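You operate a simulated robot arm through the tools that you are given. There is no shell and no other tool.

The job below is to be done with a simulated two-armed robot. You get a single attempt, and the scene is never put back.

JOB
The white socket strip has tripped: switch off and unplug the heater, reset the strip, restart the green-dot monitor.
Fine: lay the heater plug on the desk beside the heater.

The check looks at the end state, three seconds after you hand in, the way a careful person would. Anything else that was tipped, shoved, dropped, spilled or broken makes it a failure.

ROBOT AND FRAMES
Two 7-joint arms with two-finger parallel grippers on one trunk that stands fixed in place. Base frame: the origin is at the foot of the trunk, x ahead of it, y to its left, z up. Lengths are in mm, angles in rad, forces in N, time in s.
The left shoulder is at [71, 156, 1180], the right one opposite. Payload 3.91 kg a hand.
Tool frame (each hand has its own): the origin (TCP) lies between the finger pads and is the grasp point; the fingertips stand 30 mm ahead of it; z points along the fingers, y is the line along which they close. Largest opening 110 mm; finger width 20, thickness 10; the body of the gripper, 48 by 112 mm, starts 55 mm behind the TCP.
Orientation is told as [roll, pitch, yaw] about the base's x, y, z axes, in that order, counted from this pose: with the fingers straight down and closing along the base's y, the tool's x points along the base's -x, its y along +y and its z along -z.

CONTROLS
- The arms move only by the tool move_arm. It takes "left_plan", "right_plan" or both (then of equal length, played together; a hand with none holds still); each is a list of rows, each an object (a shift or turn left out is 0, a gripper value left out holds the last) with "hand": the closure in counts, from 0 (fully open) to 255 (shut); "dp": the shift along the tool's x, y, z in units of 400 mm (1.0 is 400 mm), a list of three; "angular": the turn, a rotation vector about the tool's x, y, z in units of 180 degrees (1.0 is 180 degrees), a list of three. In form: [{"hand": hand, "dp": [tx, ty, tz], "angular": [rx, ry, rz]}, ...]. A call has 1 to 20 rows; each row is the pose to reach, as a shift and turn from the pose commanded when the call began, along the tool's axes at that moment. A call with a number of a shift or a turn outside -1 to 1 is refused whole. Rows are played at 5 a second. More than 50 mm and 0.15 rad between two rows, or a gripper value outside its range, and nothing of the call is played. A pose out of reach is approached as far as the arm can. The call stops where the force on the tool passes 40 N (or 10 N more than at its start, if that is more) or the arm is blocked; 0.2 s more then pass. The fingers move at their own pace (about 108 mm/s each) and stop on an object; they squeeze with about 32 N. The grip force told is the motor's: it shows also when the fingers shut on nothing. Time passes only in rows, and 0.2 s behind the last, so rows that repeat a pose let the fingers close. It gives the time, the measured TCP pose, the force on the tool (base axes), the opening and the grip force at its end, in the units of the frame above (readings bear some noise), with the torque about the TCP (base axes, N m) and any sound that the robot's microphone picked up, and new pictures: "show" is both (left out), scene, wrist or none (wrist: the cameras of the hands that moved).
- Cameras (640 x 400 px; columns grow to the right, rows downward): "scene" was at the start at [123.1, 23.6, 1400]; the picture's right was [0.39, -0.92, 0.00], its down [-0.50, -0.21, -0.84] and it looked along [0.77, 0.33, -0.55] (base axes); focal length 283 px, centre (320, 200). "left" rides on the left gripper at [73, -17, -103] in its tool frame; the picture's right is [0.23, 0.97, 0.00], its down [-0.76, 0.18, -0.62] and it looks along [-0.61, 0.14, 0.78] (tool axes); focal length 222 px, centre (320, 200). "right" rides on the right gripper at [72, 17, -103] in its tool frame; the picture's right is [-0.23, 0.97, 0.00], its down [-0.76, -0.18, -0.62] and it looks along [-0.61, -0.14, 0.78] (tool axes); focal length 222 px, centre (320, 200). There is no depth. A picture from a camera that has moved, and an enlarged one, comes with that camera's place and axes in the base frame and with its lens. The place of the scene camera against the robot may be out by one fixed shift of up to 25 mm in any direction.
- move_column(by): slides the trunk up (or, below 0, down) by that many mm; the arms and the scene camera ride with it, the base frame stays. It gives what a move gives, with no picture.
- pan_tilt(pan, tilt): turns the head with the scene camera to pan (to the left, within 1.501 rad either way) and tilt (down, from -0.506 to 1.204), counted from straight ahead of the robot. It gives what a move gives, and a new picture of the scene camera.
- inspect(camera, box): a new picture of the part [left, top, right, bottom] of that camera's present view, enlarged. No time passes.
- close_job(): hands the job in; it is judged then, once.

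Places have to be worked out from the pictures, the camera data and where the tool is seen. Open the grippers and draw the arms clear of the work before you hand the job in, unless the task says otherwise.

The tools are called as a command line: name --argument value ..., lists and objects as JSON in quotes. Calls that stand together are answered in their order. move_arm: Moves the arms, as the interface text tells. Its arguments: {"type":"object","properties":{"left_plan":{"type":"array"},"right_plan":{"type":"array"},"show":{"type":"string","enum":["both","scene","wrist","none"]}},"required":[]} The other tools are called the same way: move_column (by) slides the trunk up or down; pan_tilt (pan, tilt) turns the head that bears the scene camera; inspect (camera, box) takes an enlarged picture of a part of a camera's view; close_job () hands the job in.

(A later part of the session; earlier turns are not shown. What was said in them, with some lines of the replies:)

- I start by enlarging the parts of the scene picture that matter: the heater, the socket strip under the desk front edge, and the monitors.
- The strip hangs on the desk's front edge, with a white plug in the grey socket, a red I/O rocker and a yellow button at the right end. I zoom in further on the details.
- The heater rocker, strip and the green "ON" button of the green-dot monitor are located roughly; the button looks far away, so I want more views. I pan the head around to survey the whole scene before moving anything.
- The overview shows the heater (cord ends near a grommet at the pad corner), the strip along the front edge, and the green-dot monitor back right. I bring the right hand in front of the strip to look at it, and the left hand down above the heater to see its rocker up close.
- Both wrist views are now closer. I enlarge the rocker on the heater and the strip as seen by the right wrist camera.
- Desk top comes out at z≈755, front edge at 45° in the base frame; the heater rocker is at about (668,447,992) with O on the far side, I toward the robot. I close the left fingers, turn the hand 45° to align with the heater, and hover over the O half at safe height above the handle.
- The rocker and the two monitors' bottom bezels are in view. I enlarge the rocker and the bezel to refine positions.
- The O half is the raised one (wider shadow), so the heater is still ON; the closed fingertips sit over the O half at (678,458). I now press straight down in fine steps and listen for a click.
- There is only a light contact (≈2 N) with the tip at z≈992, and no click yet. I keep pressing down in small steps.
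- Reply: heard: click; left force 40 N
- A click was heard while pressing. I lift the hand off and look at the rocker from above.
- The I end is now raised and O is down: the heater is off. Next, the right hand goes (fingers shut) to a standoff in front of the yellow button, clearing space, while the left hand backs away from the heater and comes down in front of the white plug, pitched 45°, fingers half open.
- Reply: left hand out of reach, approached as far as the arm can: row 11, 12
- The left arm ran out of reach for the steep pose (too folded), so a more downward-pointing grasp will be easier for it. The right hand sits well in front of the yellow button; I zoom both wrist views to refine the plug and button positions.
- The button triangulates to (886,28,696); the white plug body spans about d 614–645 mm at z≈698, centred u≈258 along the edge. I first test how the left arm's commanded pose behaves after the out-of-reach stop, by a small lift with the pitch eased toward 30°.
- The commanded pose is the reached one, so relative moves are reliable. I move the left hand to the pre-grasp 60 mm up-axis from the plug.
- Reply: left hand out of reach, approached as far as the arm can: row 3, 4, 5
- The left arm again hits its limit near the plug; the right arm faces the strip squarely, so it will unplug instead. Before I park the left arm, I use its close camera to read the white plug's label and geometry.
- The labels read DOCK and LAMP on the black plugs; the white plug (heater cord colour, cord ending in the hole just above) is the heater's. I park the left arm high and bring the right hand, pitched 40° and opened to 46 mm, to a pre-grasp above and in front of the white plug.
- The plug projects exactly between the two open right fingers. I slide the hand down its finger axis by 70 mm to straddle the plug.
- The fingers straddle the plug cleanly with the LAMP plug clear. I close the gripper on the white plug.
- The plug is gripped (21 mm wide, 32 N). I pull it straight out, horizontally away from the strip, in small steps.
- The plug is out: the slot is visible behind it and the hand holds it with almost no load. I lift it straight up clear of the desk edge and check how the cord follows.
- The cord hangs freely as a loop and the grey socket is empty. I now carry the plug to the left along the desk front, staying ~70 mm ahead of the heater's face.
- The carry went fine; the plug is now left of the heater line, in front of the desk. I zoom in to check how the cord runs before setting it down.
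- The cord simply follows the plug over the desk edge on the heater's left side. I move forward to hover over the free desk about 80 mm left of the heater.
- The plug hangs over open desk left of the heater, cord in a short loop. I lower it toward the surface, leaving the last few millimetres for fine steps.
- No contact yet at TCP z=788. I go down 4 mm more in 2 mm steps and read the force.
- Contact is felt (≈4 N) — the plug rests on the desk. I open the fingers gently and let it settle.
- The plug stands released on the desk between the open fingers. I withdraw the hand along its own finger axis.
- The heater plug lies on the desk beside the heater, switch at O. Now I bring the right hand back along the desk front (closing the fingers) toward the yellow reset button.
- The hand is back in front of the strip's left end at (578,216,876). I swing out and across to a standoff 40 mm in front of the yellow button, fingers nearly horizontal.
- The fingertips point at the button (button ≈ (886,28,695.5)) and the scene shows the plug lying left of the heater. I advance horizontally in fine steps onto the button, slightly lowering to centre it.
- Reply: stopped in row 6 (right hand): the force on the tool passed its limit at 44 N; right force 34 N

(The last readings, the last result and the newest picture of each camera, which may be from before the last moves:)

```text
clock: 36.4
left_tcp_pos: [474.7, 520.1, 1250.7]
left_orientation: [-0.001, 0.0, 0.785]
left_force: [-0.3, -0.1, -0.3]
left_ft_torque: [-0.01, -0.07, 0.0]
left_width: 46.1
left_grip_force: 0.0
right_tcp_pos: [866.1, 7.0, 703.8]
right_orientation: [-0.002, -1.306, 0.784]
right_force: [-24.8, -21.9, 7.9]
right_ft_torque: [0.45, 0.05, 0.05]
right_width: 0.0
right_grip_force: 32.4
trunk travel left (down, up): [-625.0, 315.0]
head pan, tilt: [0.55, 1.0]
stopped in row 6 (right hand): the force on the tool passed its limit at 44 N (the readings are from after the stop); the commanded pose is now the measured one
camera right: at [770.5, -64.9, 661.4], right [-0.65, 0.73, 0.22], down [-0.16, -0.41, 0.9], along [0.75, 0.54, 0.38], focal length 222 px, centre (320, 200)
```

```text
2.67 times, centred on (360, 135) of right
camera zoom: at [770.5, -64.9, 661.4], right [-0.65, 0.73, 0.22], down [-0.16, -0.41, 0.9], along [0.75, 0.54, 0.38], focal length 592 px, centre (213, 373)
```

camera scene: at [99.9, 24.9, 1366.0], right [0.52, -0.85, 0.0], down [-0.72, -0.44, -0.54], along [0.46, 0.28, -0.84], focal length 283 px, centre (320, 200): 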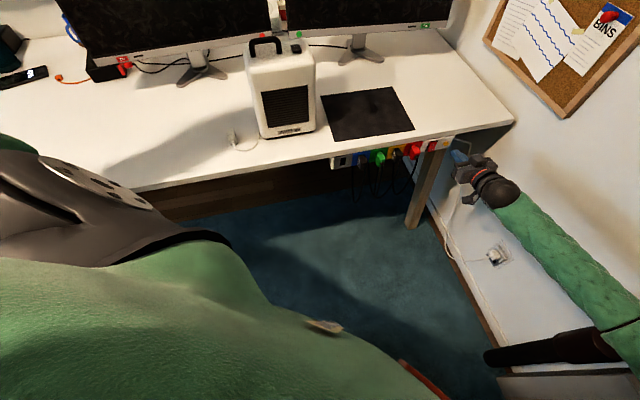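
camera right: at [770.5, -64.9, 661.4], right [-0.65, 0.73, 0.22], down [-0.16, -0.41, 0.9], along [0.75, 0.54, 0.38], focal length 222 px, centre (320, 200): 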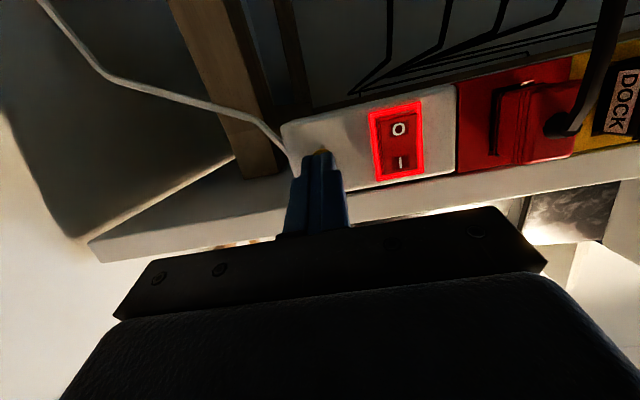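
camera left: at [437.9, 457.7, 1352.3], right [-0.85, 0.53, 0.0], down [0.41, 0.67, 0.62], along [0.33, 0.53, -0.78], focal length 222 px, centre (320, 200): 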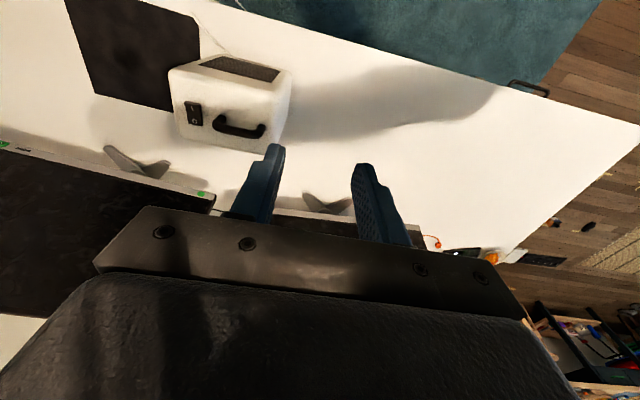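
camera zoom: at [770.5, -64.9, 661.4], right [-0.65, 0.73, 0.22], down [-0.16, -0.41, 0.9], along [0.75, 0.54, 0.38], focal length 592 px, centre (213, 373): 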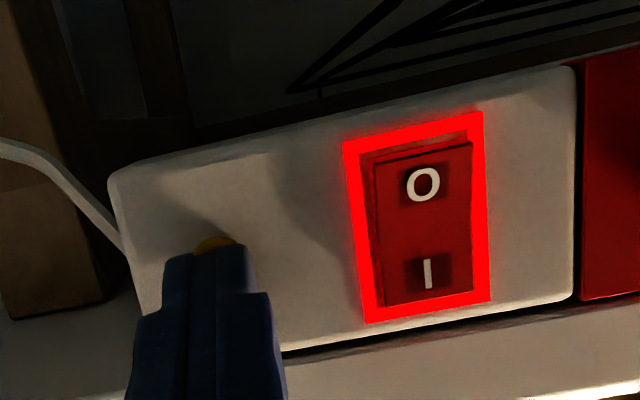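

The rocker's surround lights up: the strip is live again. I back the hand off the button the way it came and check the light stays on.

move_arm --right_plan '[{"dp": [0.0065, 0, -0.0241]}, {"dp": [0.0194, 0, -0.0724]}, {"dp": [0.0388, 0, -0.1449]}, {"dp": [0.0582, 0, -0.2173]}]' --show "both"

inspect --camera "right" --box '[240, 60, 480, 210]'

inspect --camera "scene" --box '[200, 80, 360, 180]'

```text
clock: 37.4
left_tcp_pos: [476.2, 520.1, 1250.0]
left_orientation: [0.0, -0.001, 0.787]
left_force: [-0.1, -0.1, -0.1]
left_ft_torque: [0.0, -0.04, 0.0]
left_width: 46.3
left_grip_force: 0.0
right_tcp_pos: [802.7, -54.9, 703.7]
right_orientation: [0.004, -1.308, 0.781]
right_force: [0.5, 0.3, 0.2]
right_ft_torque: [-0.01, 0.02, -0.02]
right_width: 0.1
right_grip_force: 32.4
trunk travel left (down, up): [-625.0, 315.0]
head pan, tilt: [0.55, 1.0]
camera scene: at [99.5, 24.4, 1366.1], right [0.52, -0.85, 0.0], down [-0.72, -0.44, -0.54], along [0.46, 0.28, -0.84], focal length 283 px, centre (320, 200)
camera right: at [707.0, -125.8, 660.4], right [-0.65, 0.73, 0.22], down [-0.16, -0.41, 0.9], along [0.75, 0.55, 0.38], focal length 222 px, centre (320, 200)
```

scene: 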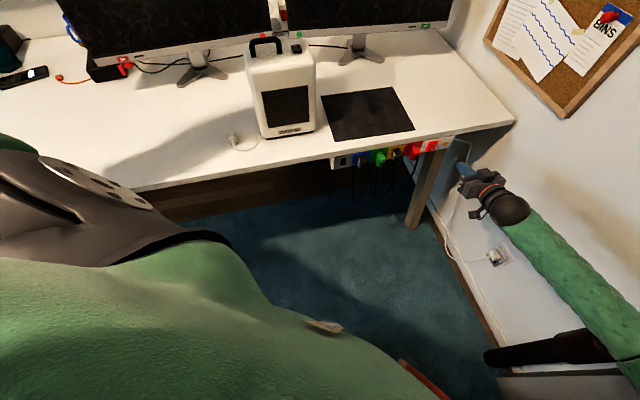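
right: 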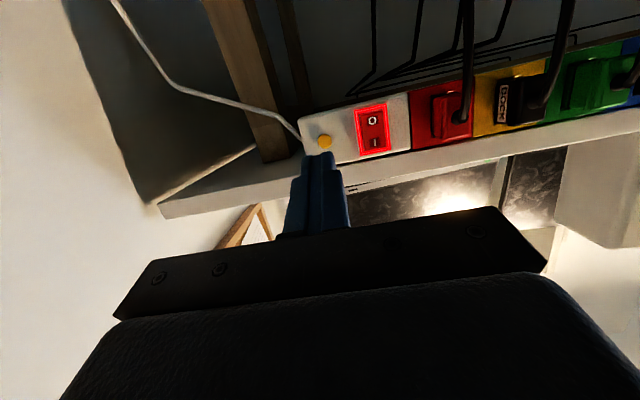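

```text
2.67 times, centred on (360, 135) of right
camera zoom: at [707.0, -125.8, 660.4], right [-0.65, 0.73, 0.22], down [-0.16, -0.41, 0.9], along [0.75, 0.55, 0.38], focal length 592 px, centre (213, 373)
```

zoom: 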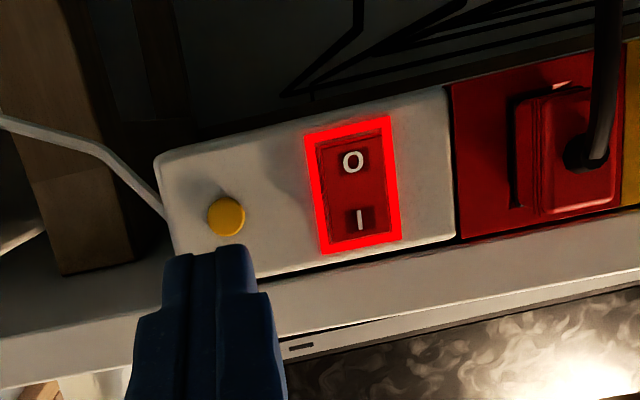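

```text
4.00 times, centred on (280, 130) of scene
camera zoom: at [99.5, 24.4, 1366.1], right [0.52, -0.85, 0.0], down [-0.72, -0.44, -0.54], along [0.46, 0.28, -0.84], focal length 1134 px, centre (480, 480)
```

zoom: 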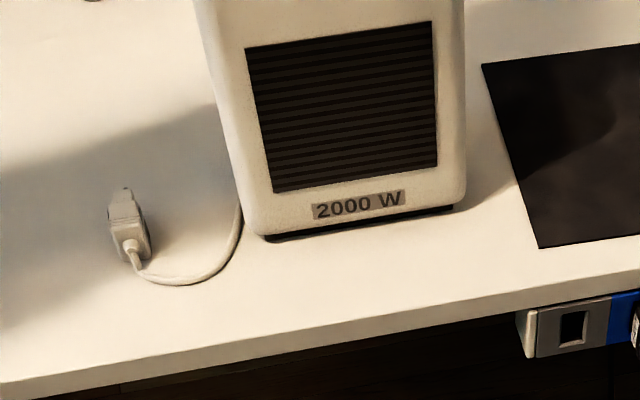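

The strip's light stays on and the plug sits beside the heater. Triangulating several views puts the green "ON" button near (1143,258,897), face turned about 40° toward the robot; I raise the right hand and start reaching over the desk toward it, stopping half way to check.

move_arm --right_plan '[{"dp": [-0.0924, -0.0008, -0.0517], "angular": [0.0025, 0, 0.0007]}, {"dp": [-0.1848, -0.0017, -0.1033], "angular": [0.0051, 0, 0.0014]}, {"dp": [-0.2773, -0.0025, -0.155], "angular": [0.0076, 0, 0.002]}, {"dp": [-0.3697, -0.0033, -0.2067], "angular": [0.0102, 0, 0.0027]}, {"dp": [-0.4621, -0.0042, -0.2583], "angular": [0.0127, 0, 0.0034]}, {"dp": [-0.5545, -0.005, -0.31], "angular": [0.0153, 0, 0.0041]}, {"dp": [-0.5725, -0.007, -0.1995], "angular": [0.0178, 0, 0.0048]}, {"dp": [-0.5905, -0.009, -0.089], "angular": [0.0204, 0, 0.0055]}, {"dp": [-0.6084, -0.011, 0.0214], "angular": [0.0229, 0, 0.0061]}, {"dp": [-0.6264, -0.013, 0.1319], "angular": [0.0255, 0, 0.0068]}, {"dp": [-0.6444, -0.015, 0.2424], "angular": [0.028, 0, 0.0075]}]' --show "both"

inspect --camera "left" --box '[0, 110, 80, 160]'

```text
clock: 39.8
left_tcp_pos: [477.9, 521.8, 1248.3]
left_orientation: [-0.001, 0.001, 0.787]
left_force: [0.3, 0.0, 0.6]
left_ft_torque: [0.02, -0.03, 0.04]
left_width: 46.4
left_grip_force: 0.0
right_tcp_pos: [921.4, 53.8, 925.3]
right_orientation: [0.0, -1.304, 0.694]
right_force: [0.8, -0.3, 0.0]
right_ft_torque: [0.01, -0.01, -0.03]
right_width: 0.0
right_grip_force: 31.7
trunk travel left (down, up): [-625.0, 315.0]
head pan, tilt: [0.55, 1.0]
camera scene: at [100.9, 26.2, 1365.8], right [0.52, -0.85, 0.0], down [-0.72, -0.44, -0.54], along [0.46, 0.28, -0.84], focal length 283 px, centre (320, 200)
camera right: at [820.4, -8.5, 882.3], right [-0.58, 0.79, 0.22], down [-0.2, -0.39, 0.9], along [0.79, 0.47, 0.38], focal length 222 px, centre (320, 200)
```

scene: 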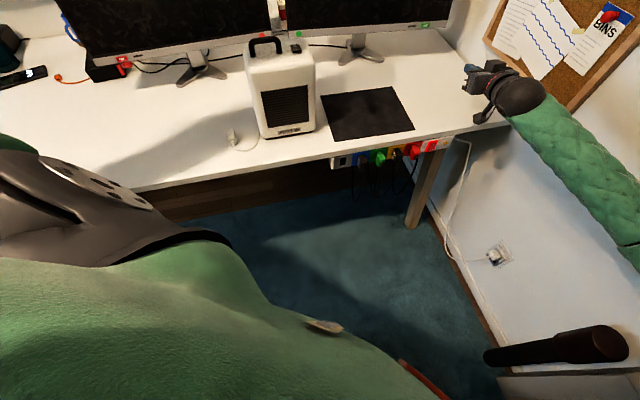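
right: 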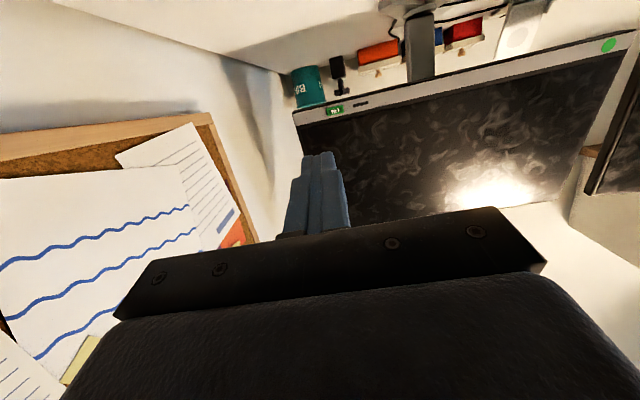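

```text
8.00 times, centred on (40, 135) of left
camera zoom: at [439.3, 457.3, 1351.6], right [-0.85, 0.53, 0.0], down [0.41, 0.67, 0.62], along [0.33, 0.53, -0.78], focal length 1777 px, centre (2560, 720)
```

zoom: 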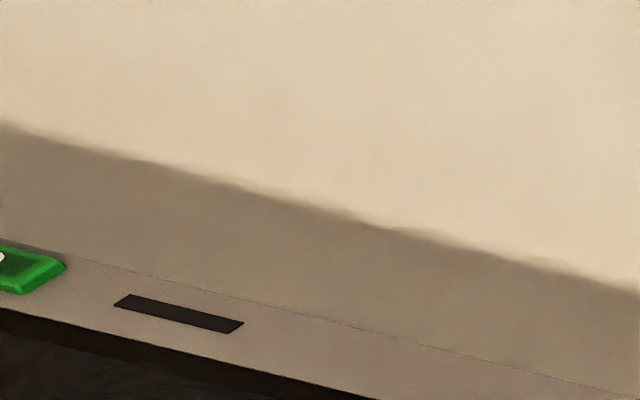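

From this nearer view plus the left camera the green ON button comes out at (1149,264,896). I move on to a standoff about 50 mm in front of it, aiming slightly below its centre.

move_arm --right_plan '[{"dp": [-0.0153, 0.007, 0.0955]}, {"dp": [-0.0307, 0.014, 0.1909]}, {"dp": [-0.046, 0.021, 0.2864]}, {"dp": [-0.0613, 0.028, 0.3819]}, {"dp": [-0.0767, 0.035, 0.4773]}, {"dp": [-0.092, 0.042, 0.5728]}, {"dp": [-0.092, 0.042, 0.5728]}]' --show "both"

inspect --camera "right" --box '[240, 60, 440, 185]'

inspect --camera "left" --box '[0, 60, 200, 185]'

inspect --camera "scene" --box '[340, 0, 540, 125]'

```text
clock: 41.4
left_tcp_pos: [477.3, 520.0, 1250.0]
left_orientation: [0.0, -0.001, 0.787]
left_force: [-0.6, -0.3, 0.5]
left_ft_torque: [0.05, 0.0, -0.02]
left_width: 46.5
left_grip_force: 0.1
right_tcp_pos: [1090.7, 214.3, 900.1]
right_orientation: [0.003, -1.309, 0.689]
right_force: [0.6, 0.4, -0.7]
right_ft_torque: [-0.04, 0.0, 0.01]
right_width: 0.0
right_grip_force: 32.4
trunk travel left (down, up): [-625.0, 315.0]
head pan, tilt: [0.55, 1.0]
camera scene: at [100.3, 23.6, 1366.0], right [0.52, -0.85, 0.0], down [-0.72, -0.44, -0.54], along [0.46, 0.28, -0.84], focal length 283 px, centre (320, 200)
camera right: at [988.0, 152.4, 858.5], right [-0.58, 0.79, 0.22], down [-0.2, -0.39, 0.9], along [0.79, 0.47, 0.38], focal length 222 px, centre (320, 200)
```

scene: 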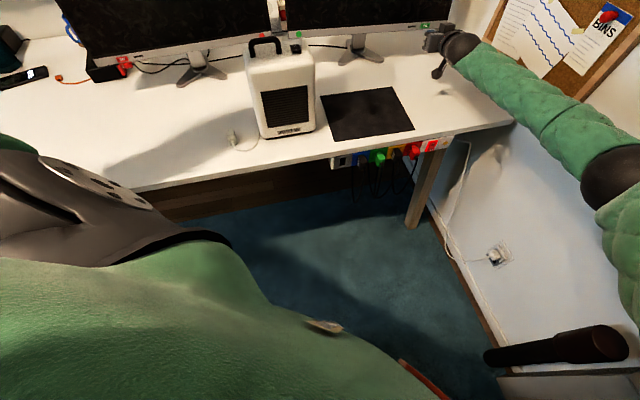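
right: 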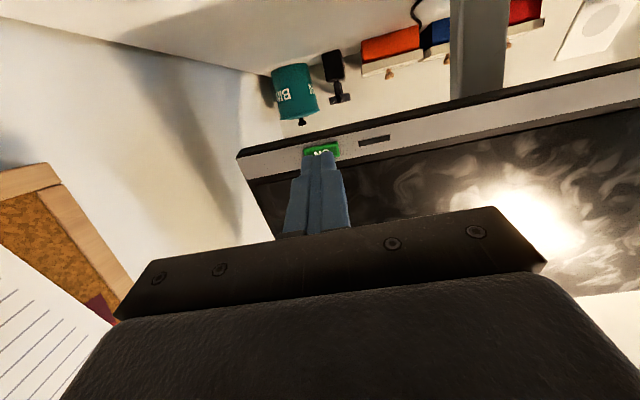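

```text
3.20 times, centred on (340, 122) of right
camera zoom: at [988.0, 152.4, 858.5], right [-0.58, 0.79, 0.22], down [-0.2, -0.39, 0.9], along [0.79, 0.47, 0.38], focal length 711 px, centre (256, 448)
```

zoom: 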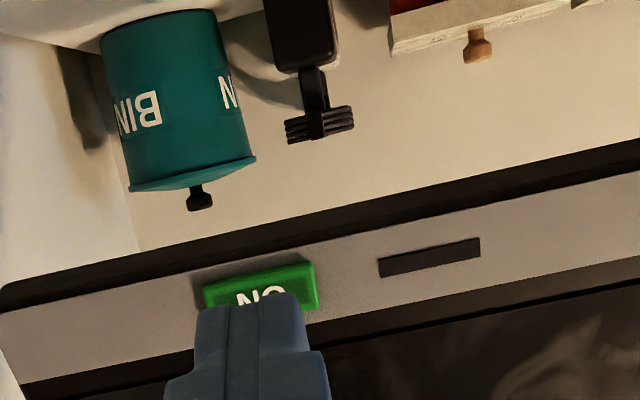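

```text
3.20 times, centred on (100, 122) of left
camera zoom: at [438.3, 455.0, 1353.0], right [-0.85, 0.53, 0.0], down [0.41, 0.66, 0.62], along [0.33, 0.53, -0.78], focal length 711 px, centre (1024, 448)
```

zoom: 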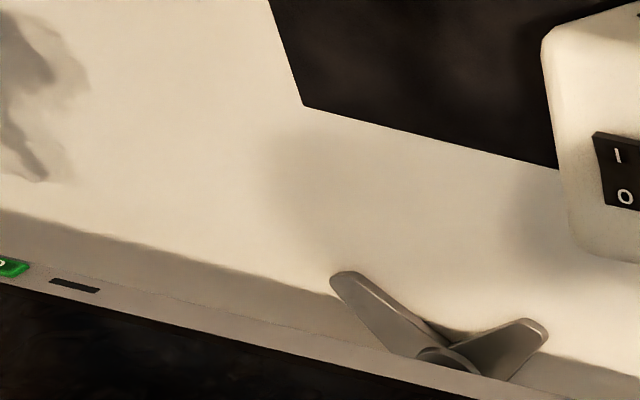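

```text
3.20 times, centred on (440, 62) of scene
camera zoom: at [100.3, 23.6, 1366.0], right [0.52, -0.85, 0.0], down [-0.72, -0.44, -0.54], along [0.46, 0.28, -0.84], focal length 907 px, centre (-64, 640)
```

zoom: 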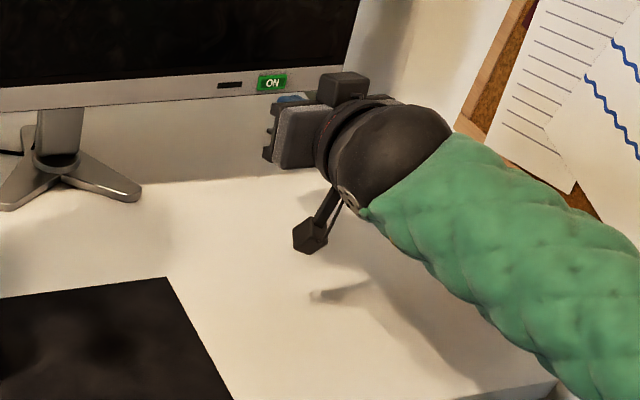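

Button and fingertip line up laterally (within ~1 mm); about 48 mm remain. I close in by 36 mm, then will continue in 1–2 mm steps so the monitor isn't shoved.

move_arm --right_plan '[{"dp": [-0.0097, 0, 0.0362]}, {"dp": [-0.0181, 0, 0.0676]}, {"dp": [-0.0233, 0, 0.0869]}]' --show "both"

inspect --camera "right" --box '[240, 60, 440, 185]'

inspect --camera "scene" --box '[380, 0, 480, 62]'

```text
clock: 42.2
left_tcp_pos: [478.1, 522.2, 1248.5]
left_orientation: [-0.001, 0.0, 0.788]
left_force: [0.3, -0.5, 0.8]
left_ft_torque: [0.01, -0.01, -0.01]
left_width: 46.1
left_grip_force: 0.0
right_tcp_pos: [1116.1, 237.8, 901.5]
right_orientation: [-0.001, -1.306, 0.693]
right_force: [-0.6, 0.8, 0.8]
right_ft_torque: [0.0, 0.01, -0.02]
right_width: 0.0
right_grip_force: 31.4
trunk travel left (down, up): [-625.0, 315.0]
head pan, tilt: [0.55, 1.0]
camera scene: at [100.4, 25.9, 1365.9], right [0.52, -0.85, 0.0], down [-0.72, -0.44, -0.54], along [0.46, 0.28, -0.84], focal length 283 px, centre (320, 200)
camera right: at [1015.5, 176.2, 858.7], right [-0.58, 0.79, 0.22], down [-0.2, -0.39, 0.9], along [0.79, 0.47, 0.38], focal length 222 px, centre (320, 200)
```

scene: 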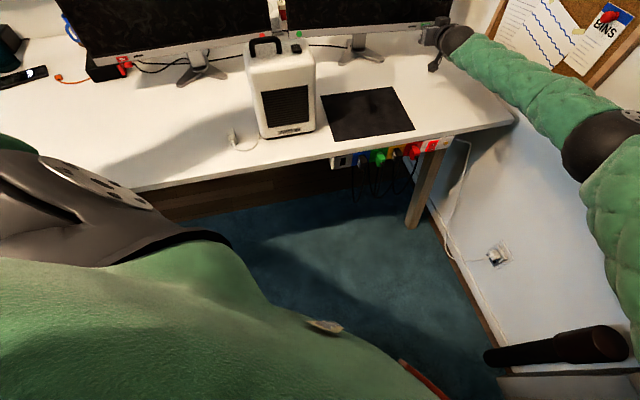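
right: 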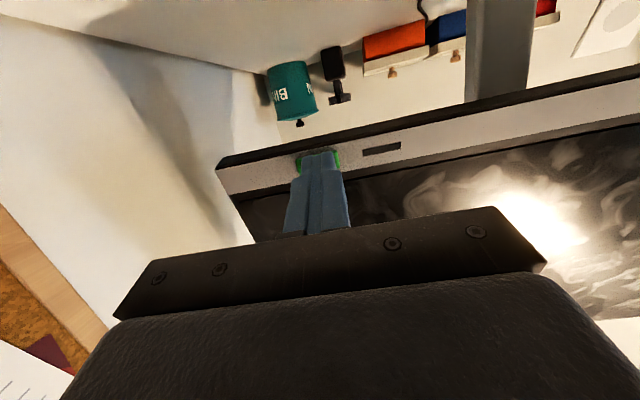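

```text
3.20 times, centred on (340, 122) of right
camera zoom: at [1015.5, 176.2, 858.7], right [-0.58, 0.79, 0.22], down [-0.2, -0.39, 0.9], along [0.79, 0.47, 0.38], focal length 711 px, centre (256, 448)
```

zoom: 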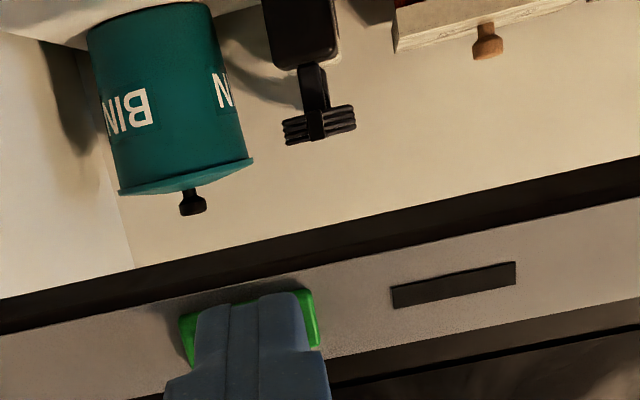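

```text
6.40 times, centred on (430, 31) of scene
camera zoom: at [100.4, 25.9, 1365.9], right [0.52, -0.85, 0.0], down [-0.72, -0.44, -0.54], along [0.46, 0.28, -0.84], focal length 1814 px, centre (-384, 1282)
```

zoom: 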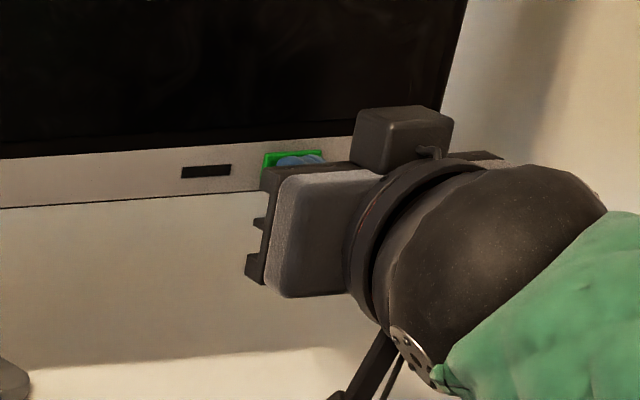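

The fingertip is centred on the button, ~10–14 mm remaining with no contact yet. I advance 6 mm more in 2 mm steps.

move_arm --right_plan '[{"dp": [-0.0013, 0, 0.0048]}, {"dp": [-0.0026, 0, 0.0097]}, {"dp": [-0.0039, 0, 0.0145]}]' --show "none"

```text
clock: 43.0
left_tcp_pos: [476.9, 521.4, 1250.4]
left_orientation: [0.0, -0.001, 0.787]
left_force: [-0.4, 0.3, 0.3]
left_ft_torque: [-0.03, 0.0, -0.01]
left_width: 46.4
left_grip_force: 0.2
right_tcp_pos: [1121.5, 242.4, 902.0]
right_orientation: [0.001, -1.306, 0.694]
right_force: [-1.0, -1.6, 0.4]
right_ft_torque: [0.02, -0.03, 0.02]
right_width: 0.0
right_grip_force: 32.5
trunk travel left (down, up): [-625.0, 315.0]
head pan, tilt: [0.55, 1.0]
heard: click
```

A click was heard at very light force. I look at the monitor before doing anything else.

inspect --camera "right" --box '[200, 60, 520, 260]'

inspect --camera "scene" --box '[240, 0, 480, 150]'

```text
2.00 times, centred on (360, 160) of right
camera zoom: at [1020.1, 179.6, 859.5], right [-0.58, 0.79, 0.22], down [-0.2, -0.39, 0.9], along [0.79, 0.47, 0.38], focal length 444 px, centre (240, 280)
```

zoom: 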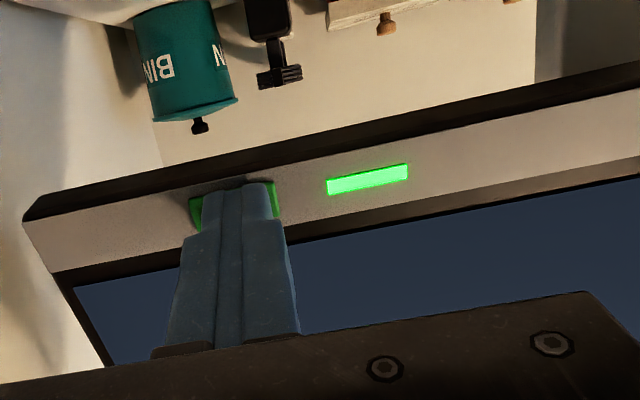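

```text
2.67 times, centred on (360, 75) of scene
camera zoom: at [100.3, 25.3, 1365.9], right [0.52, -0.85, 0.0], down [-0.72, -0.44, -0.54], along [0.46, 0.28, -0.84], focal length 756 px, centre (213, 533)
```

zoom: 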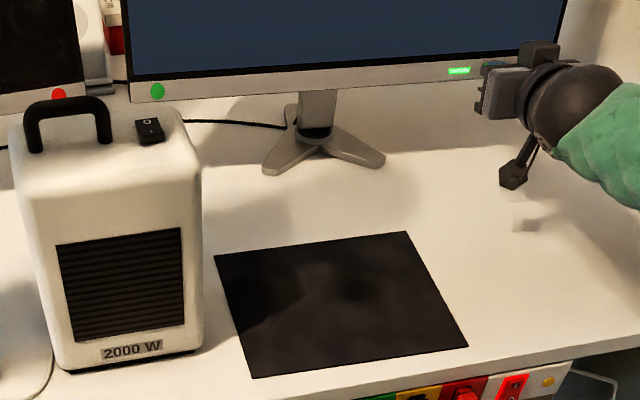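

The green-dot monitor's screen is on with its LED lit. I withdraw the right hand straight back so the button isn't touched again.

move_arm --right_plan '[{"dp": [0.0065, 0, -0.0241]}, {"dp": [0.0194, 0, -0.0724]}, {"dp": [0.0388, 0, -0.1449]}, {"dp": [0.0647, 0, -0.2415]}, {"dp": [0.0906, 0, -0.3381]}, {"dp": [0.1165, 0, -0.4347]}, {"dp": [0.1424, 0, -0.5313]}, {"dp": [0.1683, 0, -0.6278]}, {"dp": [0.1941, 0, -0.7244]}]' --show "both"

```text
clock: 45.0
left_tcp_pos: [475.5, 520.6, 1250.5]
left_orientation: [0.001, -0.003, 0.786]
left_force: [-0.5, 0.7, 1.0]
left_ft_torque: [-0.01, 0.0, -0.04]
left_width: 46.5
left_grip_force: 0.1
right_tcp_pos: [888.3, 51.1, 902.4]
right_orientation: [-0.001, -1.308, 0.695]
right_force: [-0.2, 0.2, -0.3]
right_ft_torque: [-0.01, 0.02, -0.02]
right_width: 0.1
right_grip_force: 31.9
trunk travel left (down, up): [-625.0, 315.0]
head pan, tilt: [0.55, 1.0]
camera scene: at [99.7, 24.2, 1366.1], right [0.52, -0.85, 0.0], down [-0.72, -0.44, -0.54], along [0.46, 0.28, -0.84], focal length 283 px, centre (320, 200)
camera right: at [786.7, -11.1, 860.9], right [-0.58, 0.79, 0.22], down [-0.2, -0.39, 0.9], along [0.79, 0.48, 0.38], focal length 222 px, centre (320, 200)
```

scene: 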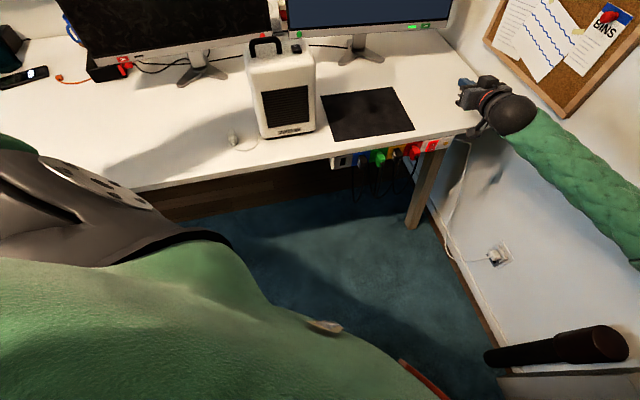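
right: 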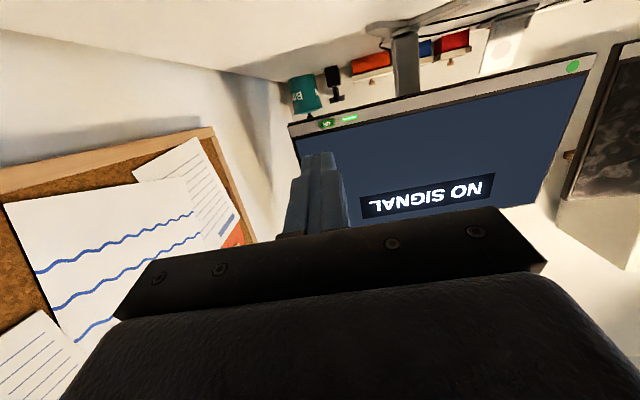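

The monitor shows "NO SIGNAL", i.e. it is running. I draw both arms back from the desk and open both grippers.

move_arm --left_plan '[{"hand": 0, "dp": [0.0353, 0, 0]}, {"hand": 0, "dp": [0.0706, 0, 0]}, {"hand": 0, "dp": [0.1059, 0, 0]}, {"hand": 0, "dp": [0.1412, 0, 0]}, {"hand": 0, "dp": [0.1765, 0, 0]}, {"hand": 0, "dp": [0.2118, 0, 0]}, {"hand": 0, "dp": [0.2471, 0, 0]}, {"hand": 0, "dp": [0.2825, 0, 0]}, {"hand": 0, "dp": [0.2825, 0, 0]}]' --right_plan '[{"hand": 255, "dp": [-0.0604, 0.003, -0.0761]}, {"hand": 255, "dp": [-0.1209, 0.006, -0.1521]}, {"hand": 255, "dp": [-0.1813, 0.009, -0.2282]}, {"hand": 255, "dp": [-0.2417, 0.012, -0.3042]}, {"hand": 0, "dp": [-0.3022, 0.015, -0.3803]}, {"hand": 0, "dp": [-0.3626, 0.018, -0.4564]}, {"hand": 0, "dp": [-0.4231, 0.021, -0.5324]}, {"hand": 0, "dp": [-0.4835, 0.024, -0.6085]}, {"hand": 0, "dp": [-0.4835, 0.024, -0.6085]}]' --show "both"

pan_tilt --pan 0.5 --tilt 0.65

```text
clock: 47.0
left_tcp_pos: [398.2, 441.3, 1250.0]
left_orientation: [0.0, 0.002, 0.787]
left_force: [-0.7, 0.2, -0.7]
left_ft_torque: [-0.02, 0.04, 0.02]
left_width: 109.8
left_grip_force: 0.0
right_tcp_pos: [743.3, -60.5, 1154.6]
right_orientation: [0.002, -1.305, 0.693]
right_force: [-0.7, 0.0, -0.3]
right_ft_torque: [-0.02, -0.03, -0.02]
right_width: 110.0
right_grip_force: 0.0
trunk travel left (down, up): [-625.0, 315.0]
head pan, tilt: [0.55, 1.0]
camera scene: at [101.2, 25.5, 1365.8], right [0.52, -0.85, 0.0], down [-0.72, -0.44, -0.54], along [0.46, 0.28, -0.84], focal length 283 px, centre (320, 200)
camera right: at [641.7, -122.6, 1111.6], right [-0.58, 0.79, 0.22], down [-0.2, -0.39, 0.9], along [0.79, 0.47, 0.38], focal length 222 px, centre (320, 200)
camera left: at [359.7, 376.2, 1352.4], right [-0.85, 0.53, 0.0], down [0.41, 0.67, 0.62], along [0.33, 0.53, -0.78], focal length 222 px, centre (320, 200)
```

scene: 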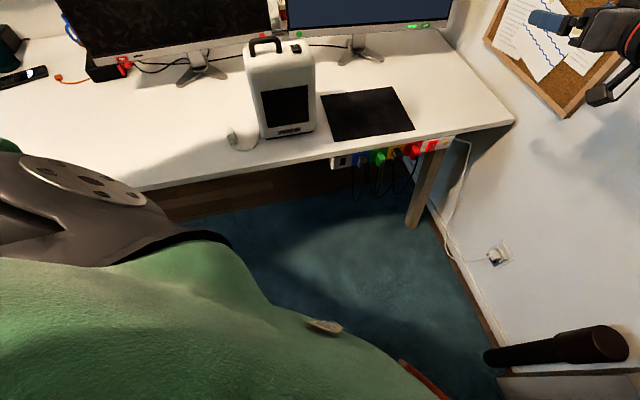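
right: 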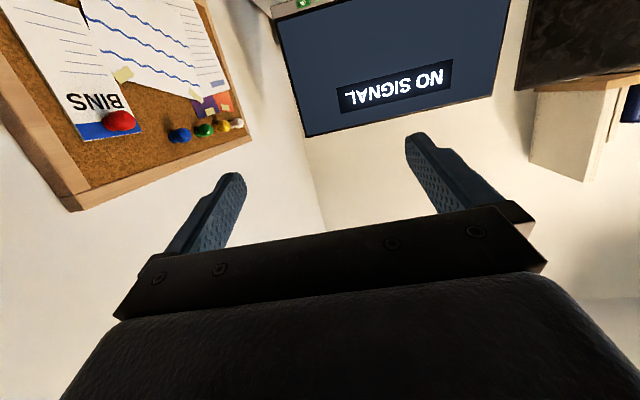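
left: 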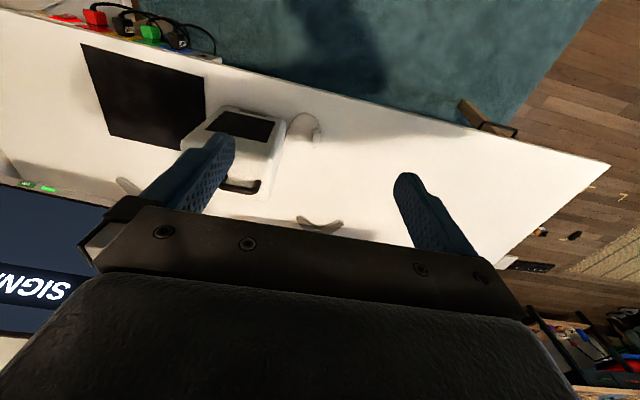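

```text
clock: 47.9
left_tcp_pos: [398.3, 441.7, 1249.6]
left_orientation: [-0.001, -0.001, 0.788]
left_force: [-0.5, -0.2, 0.4]
left_ft_torque: [-0.02, -0.01, -0.02]
left_width: 109.9
left_grip_force: 0.0
right_tcp_pos: [741.6, -60.6, 1154.8]
right_orientation: [0.002, -1.305, 0.692]
right_force: [0.1, 0.1, 0.2]
right_ft_torque: [-0.01, -0.02, 0.01]
right_width: 110.0
right_grip_force: 0.2
trunk travel left (down, up): [-625.0, 315.0]
head pan, tilt: [0.499, 0.649]
camera scene: at [117.1, 30.2, 1393.6], right [0.48, -0.88, 0.0], down [-0.53, -0.29, -0.8], along [0.7, 0.38, -0.61], focal length 283 px, centre (320, 200)
```

scene: 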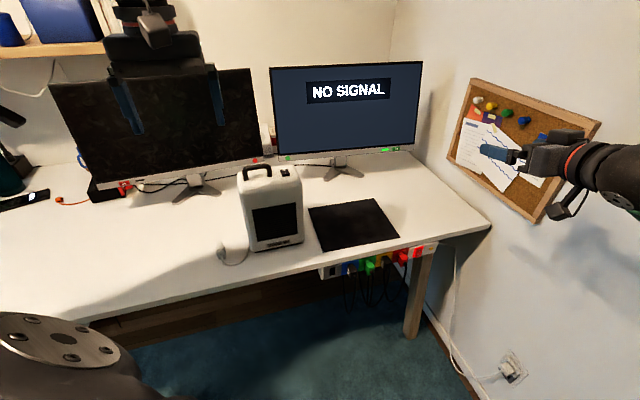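

Everything looks as intended; I make a last close check of the strip, the plug and heater, and the desk before handing in.

inspect --camera "scene" --box '[310, 230, 450, 320]'

inspect --camera "scene" --box '[200, 150, 320, 275]'

inspect --camera "scene" --box '[0, 140, 280, 315]'

```text
4.44 times, centred on (380, 275) of scene
camera zoom: at [117.1, 30.2, 1393.6], right [0.48, -0.88, 0.0], down [-0.53, -0.29, -0.8], along [0.7, 0.38, -0.61], focal length 1260 px, centre (53, -133)
```

zoom: 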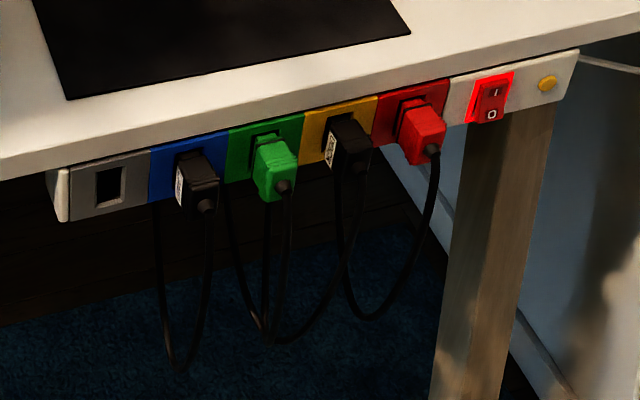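

```text
3.20 times, centred on (260, 212) of scene
camera zoom: at [117.1, 30.2, 1393.6], right [0.48, -0.88, 0.0], down [-0.53, -0.29, -0.8], along [0.7, 0.38, -0.61], focal length 907 px, centre (512, 160)
```

zoom: 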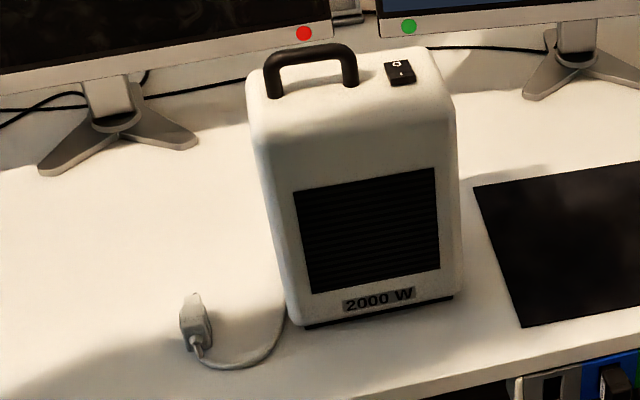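

```text
2.29 times, centred on (140, 228) of scene
camera zoom: at [117.1, 30.2, 1393.6], right [0.48, -0.88, 0.0], down [-0.53, -0.29, -0.8], along [0.7, 0.38, -0.61], focal length 648 px, centre (731, 137)
```

zoom: 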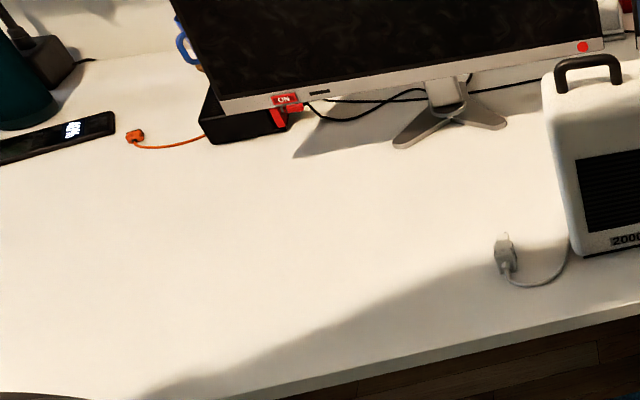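

The heater is off at O and its plug lies on the desk beside it. The strip is lit with the other four plugs still in, and the green-dot monitor is on. Both grippers are open and the arms are clear, so I hand the job in.

close_job

```text
The job is handed in.
```

The job is done and handed in; I don't have the verdict yet. In my last check before handing in:

- **Heater:** it is switched to O, and its plug lies on the desk just to the left of the heater.
- **Strip:** I pressed the yellow reset button and the rocker light came on and stayed on. The other four plugs are still in their sockets.
- **Green-dot monitor:** I pressed its ON button once, and it clicked. The screen now reads "NO SIGNAL" and its LED is lit, so it has power but no video input.

Nothing else on the desk looked moved or knocked. Both grippers are open and the arms are back from the desk.
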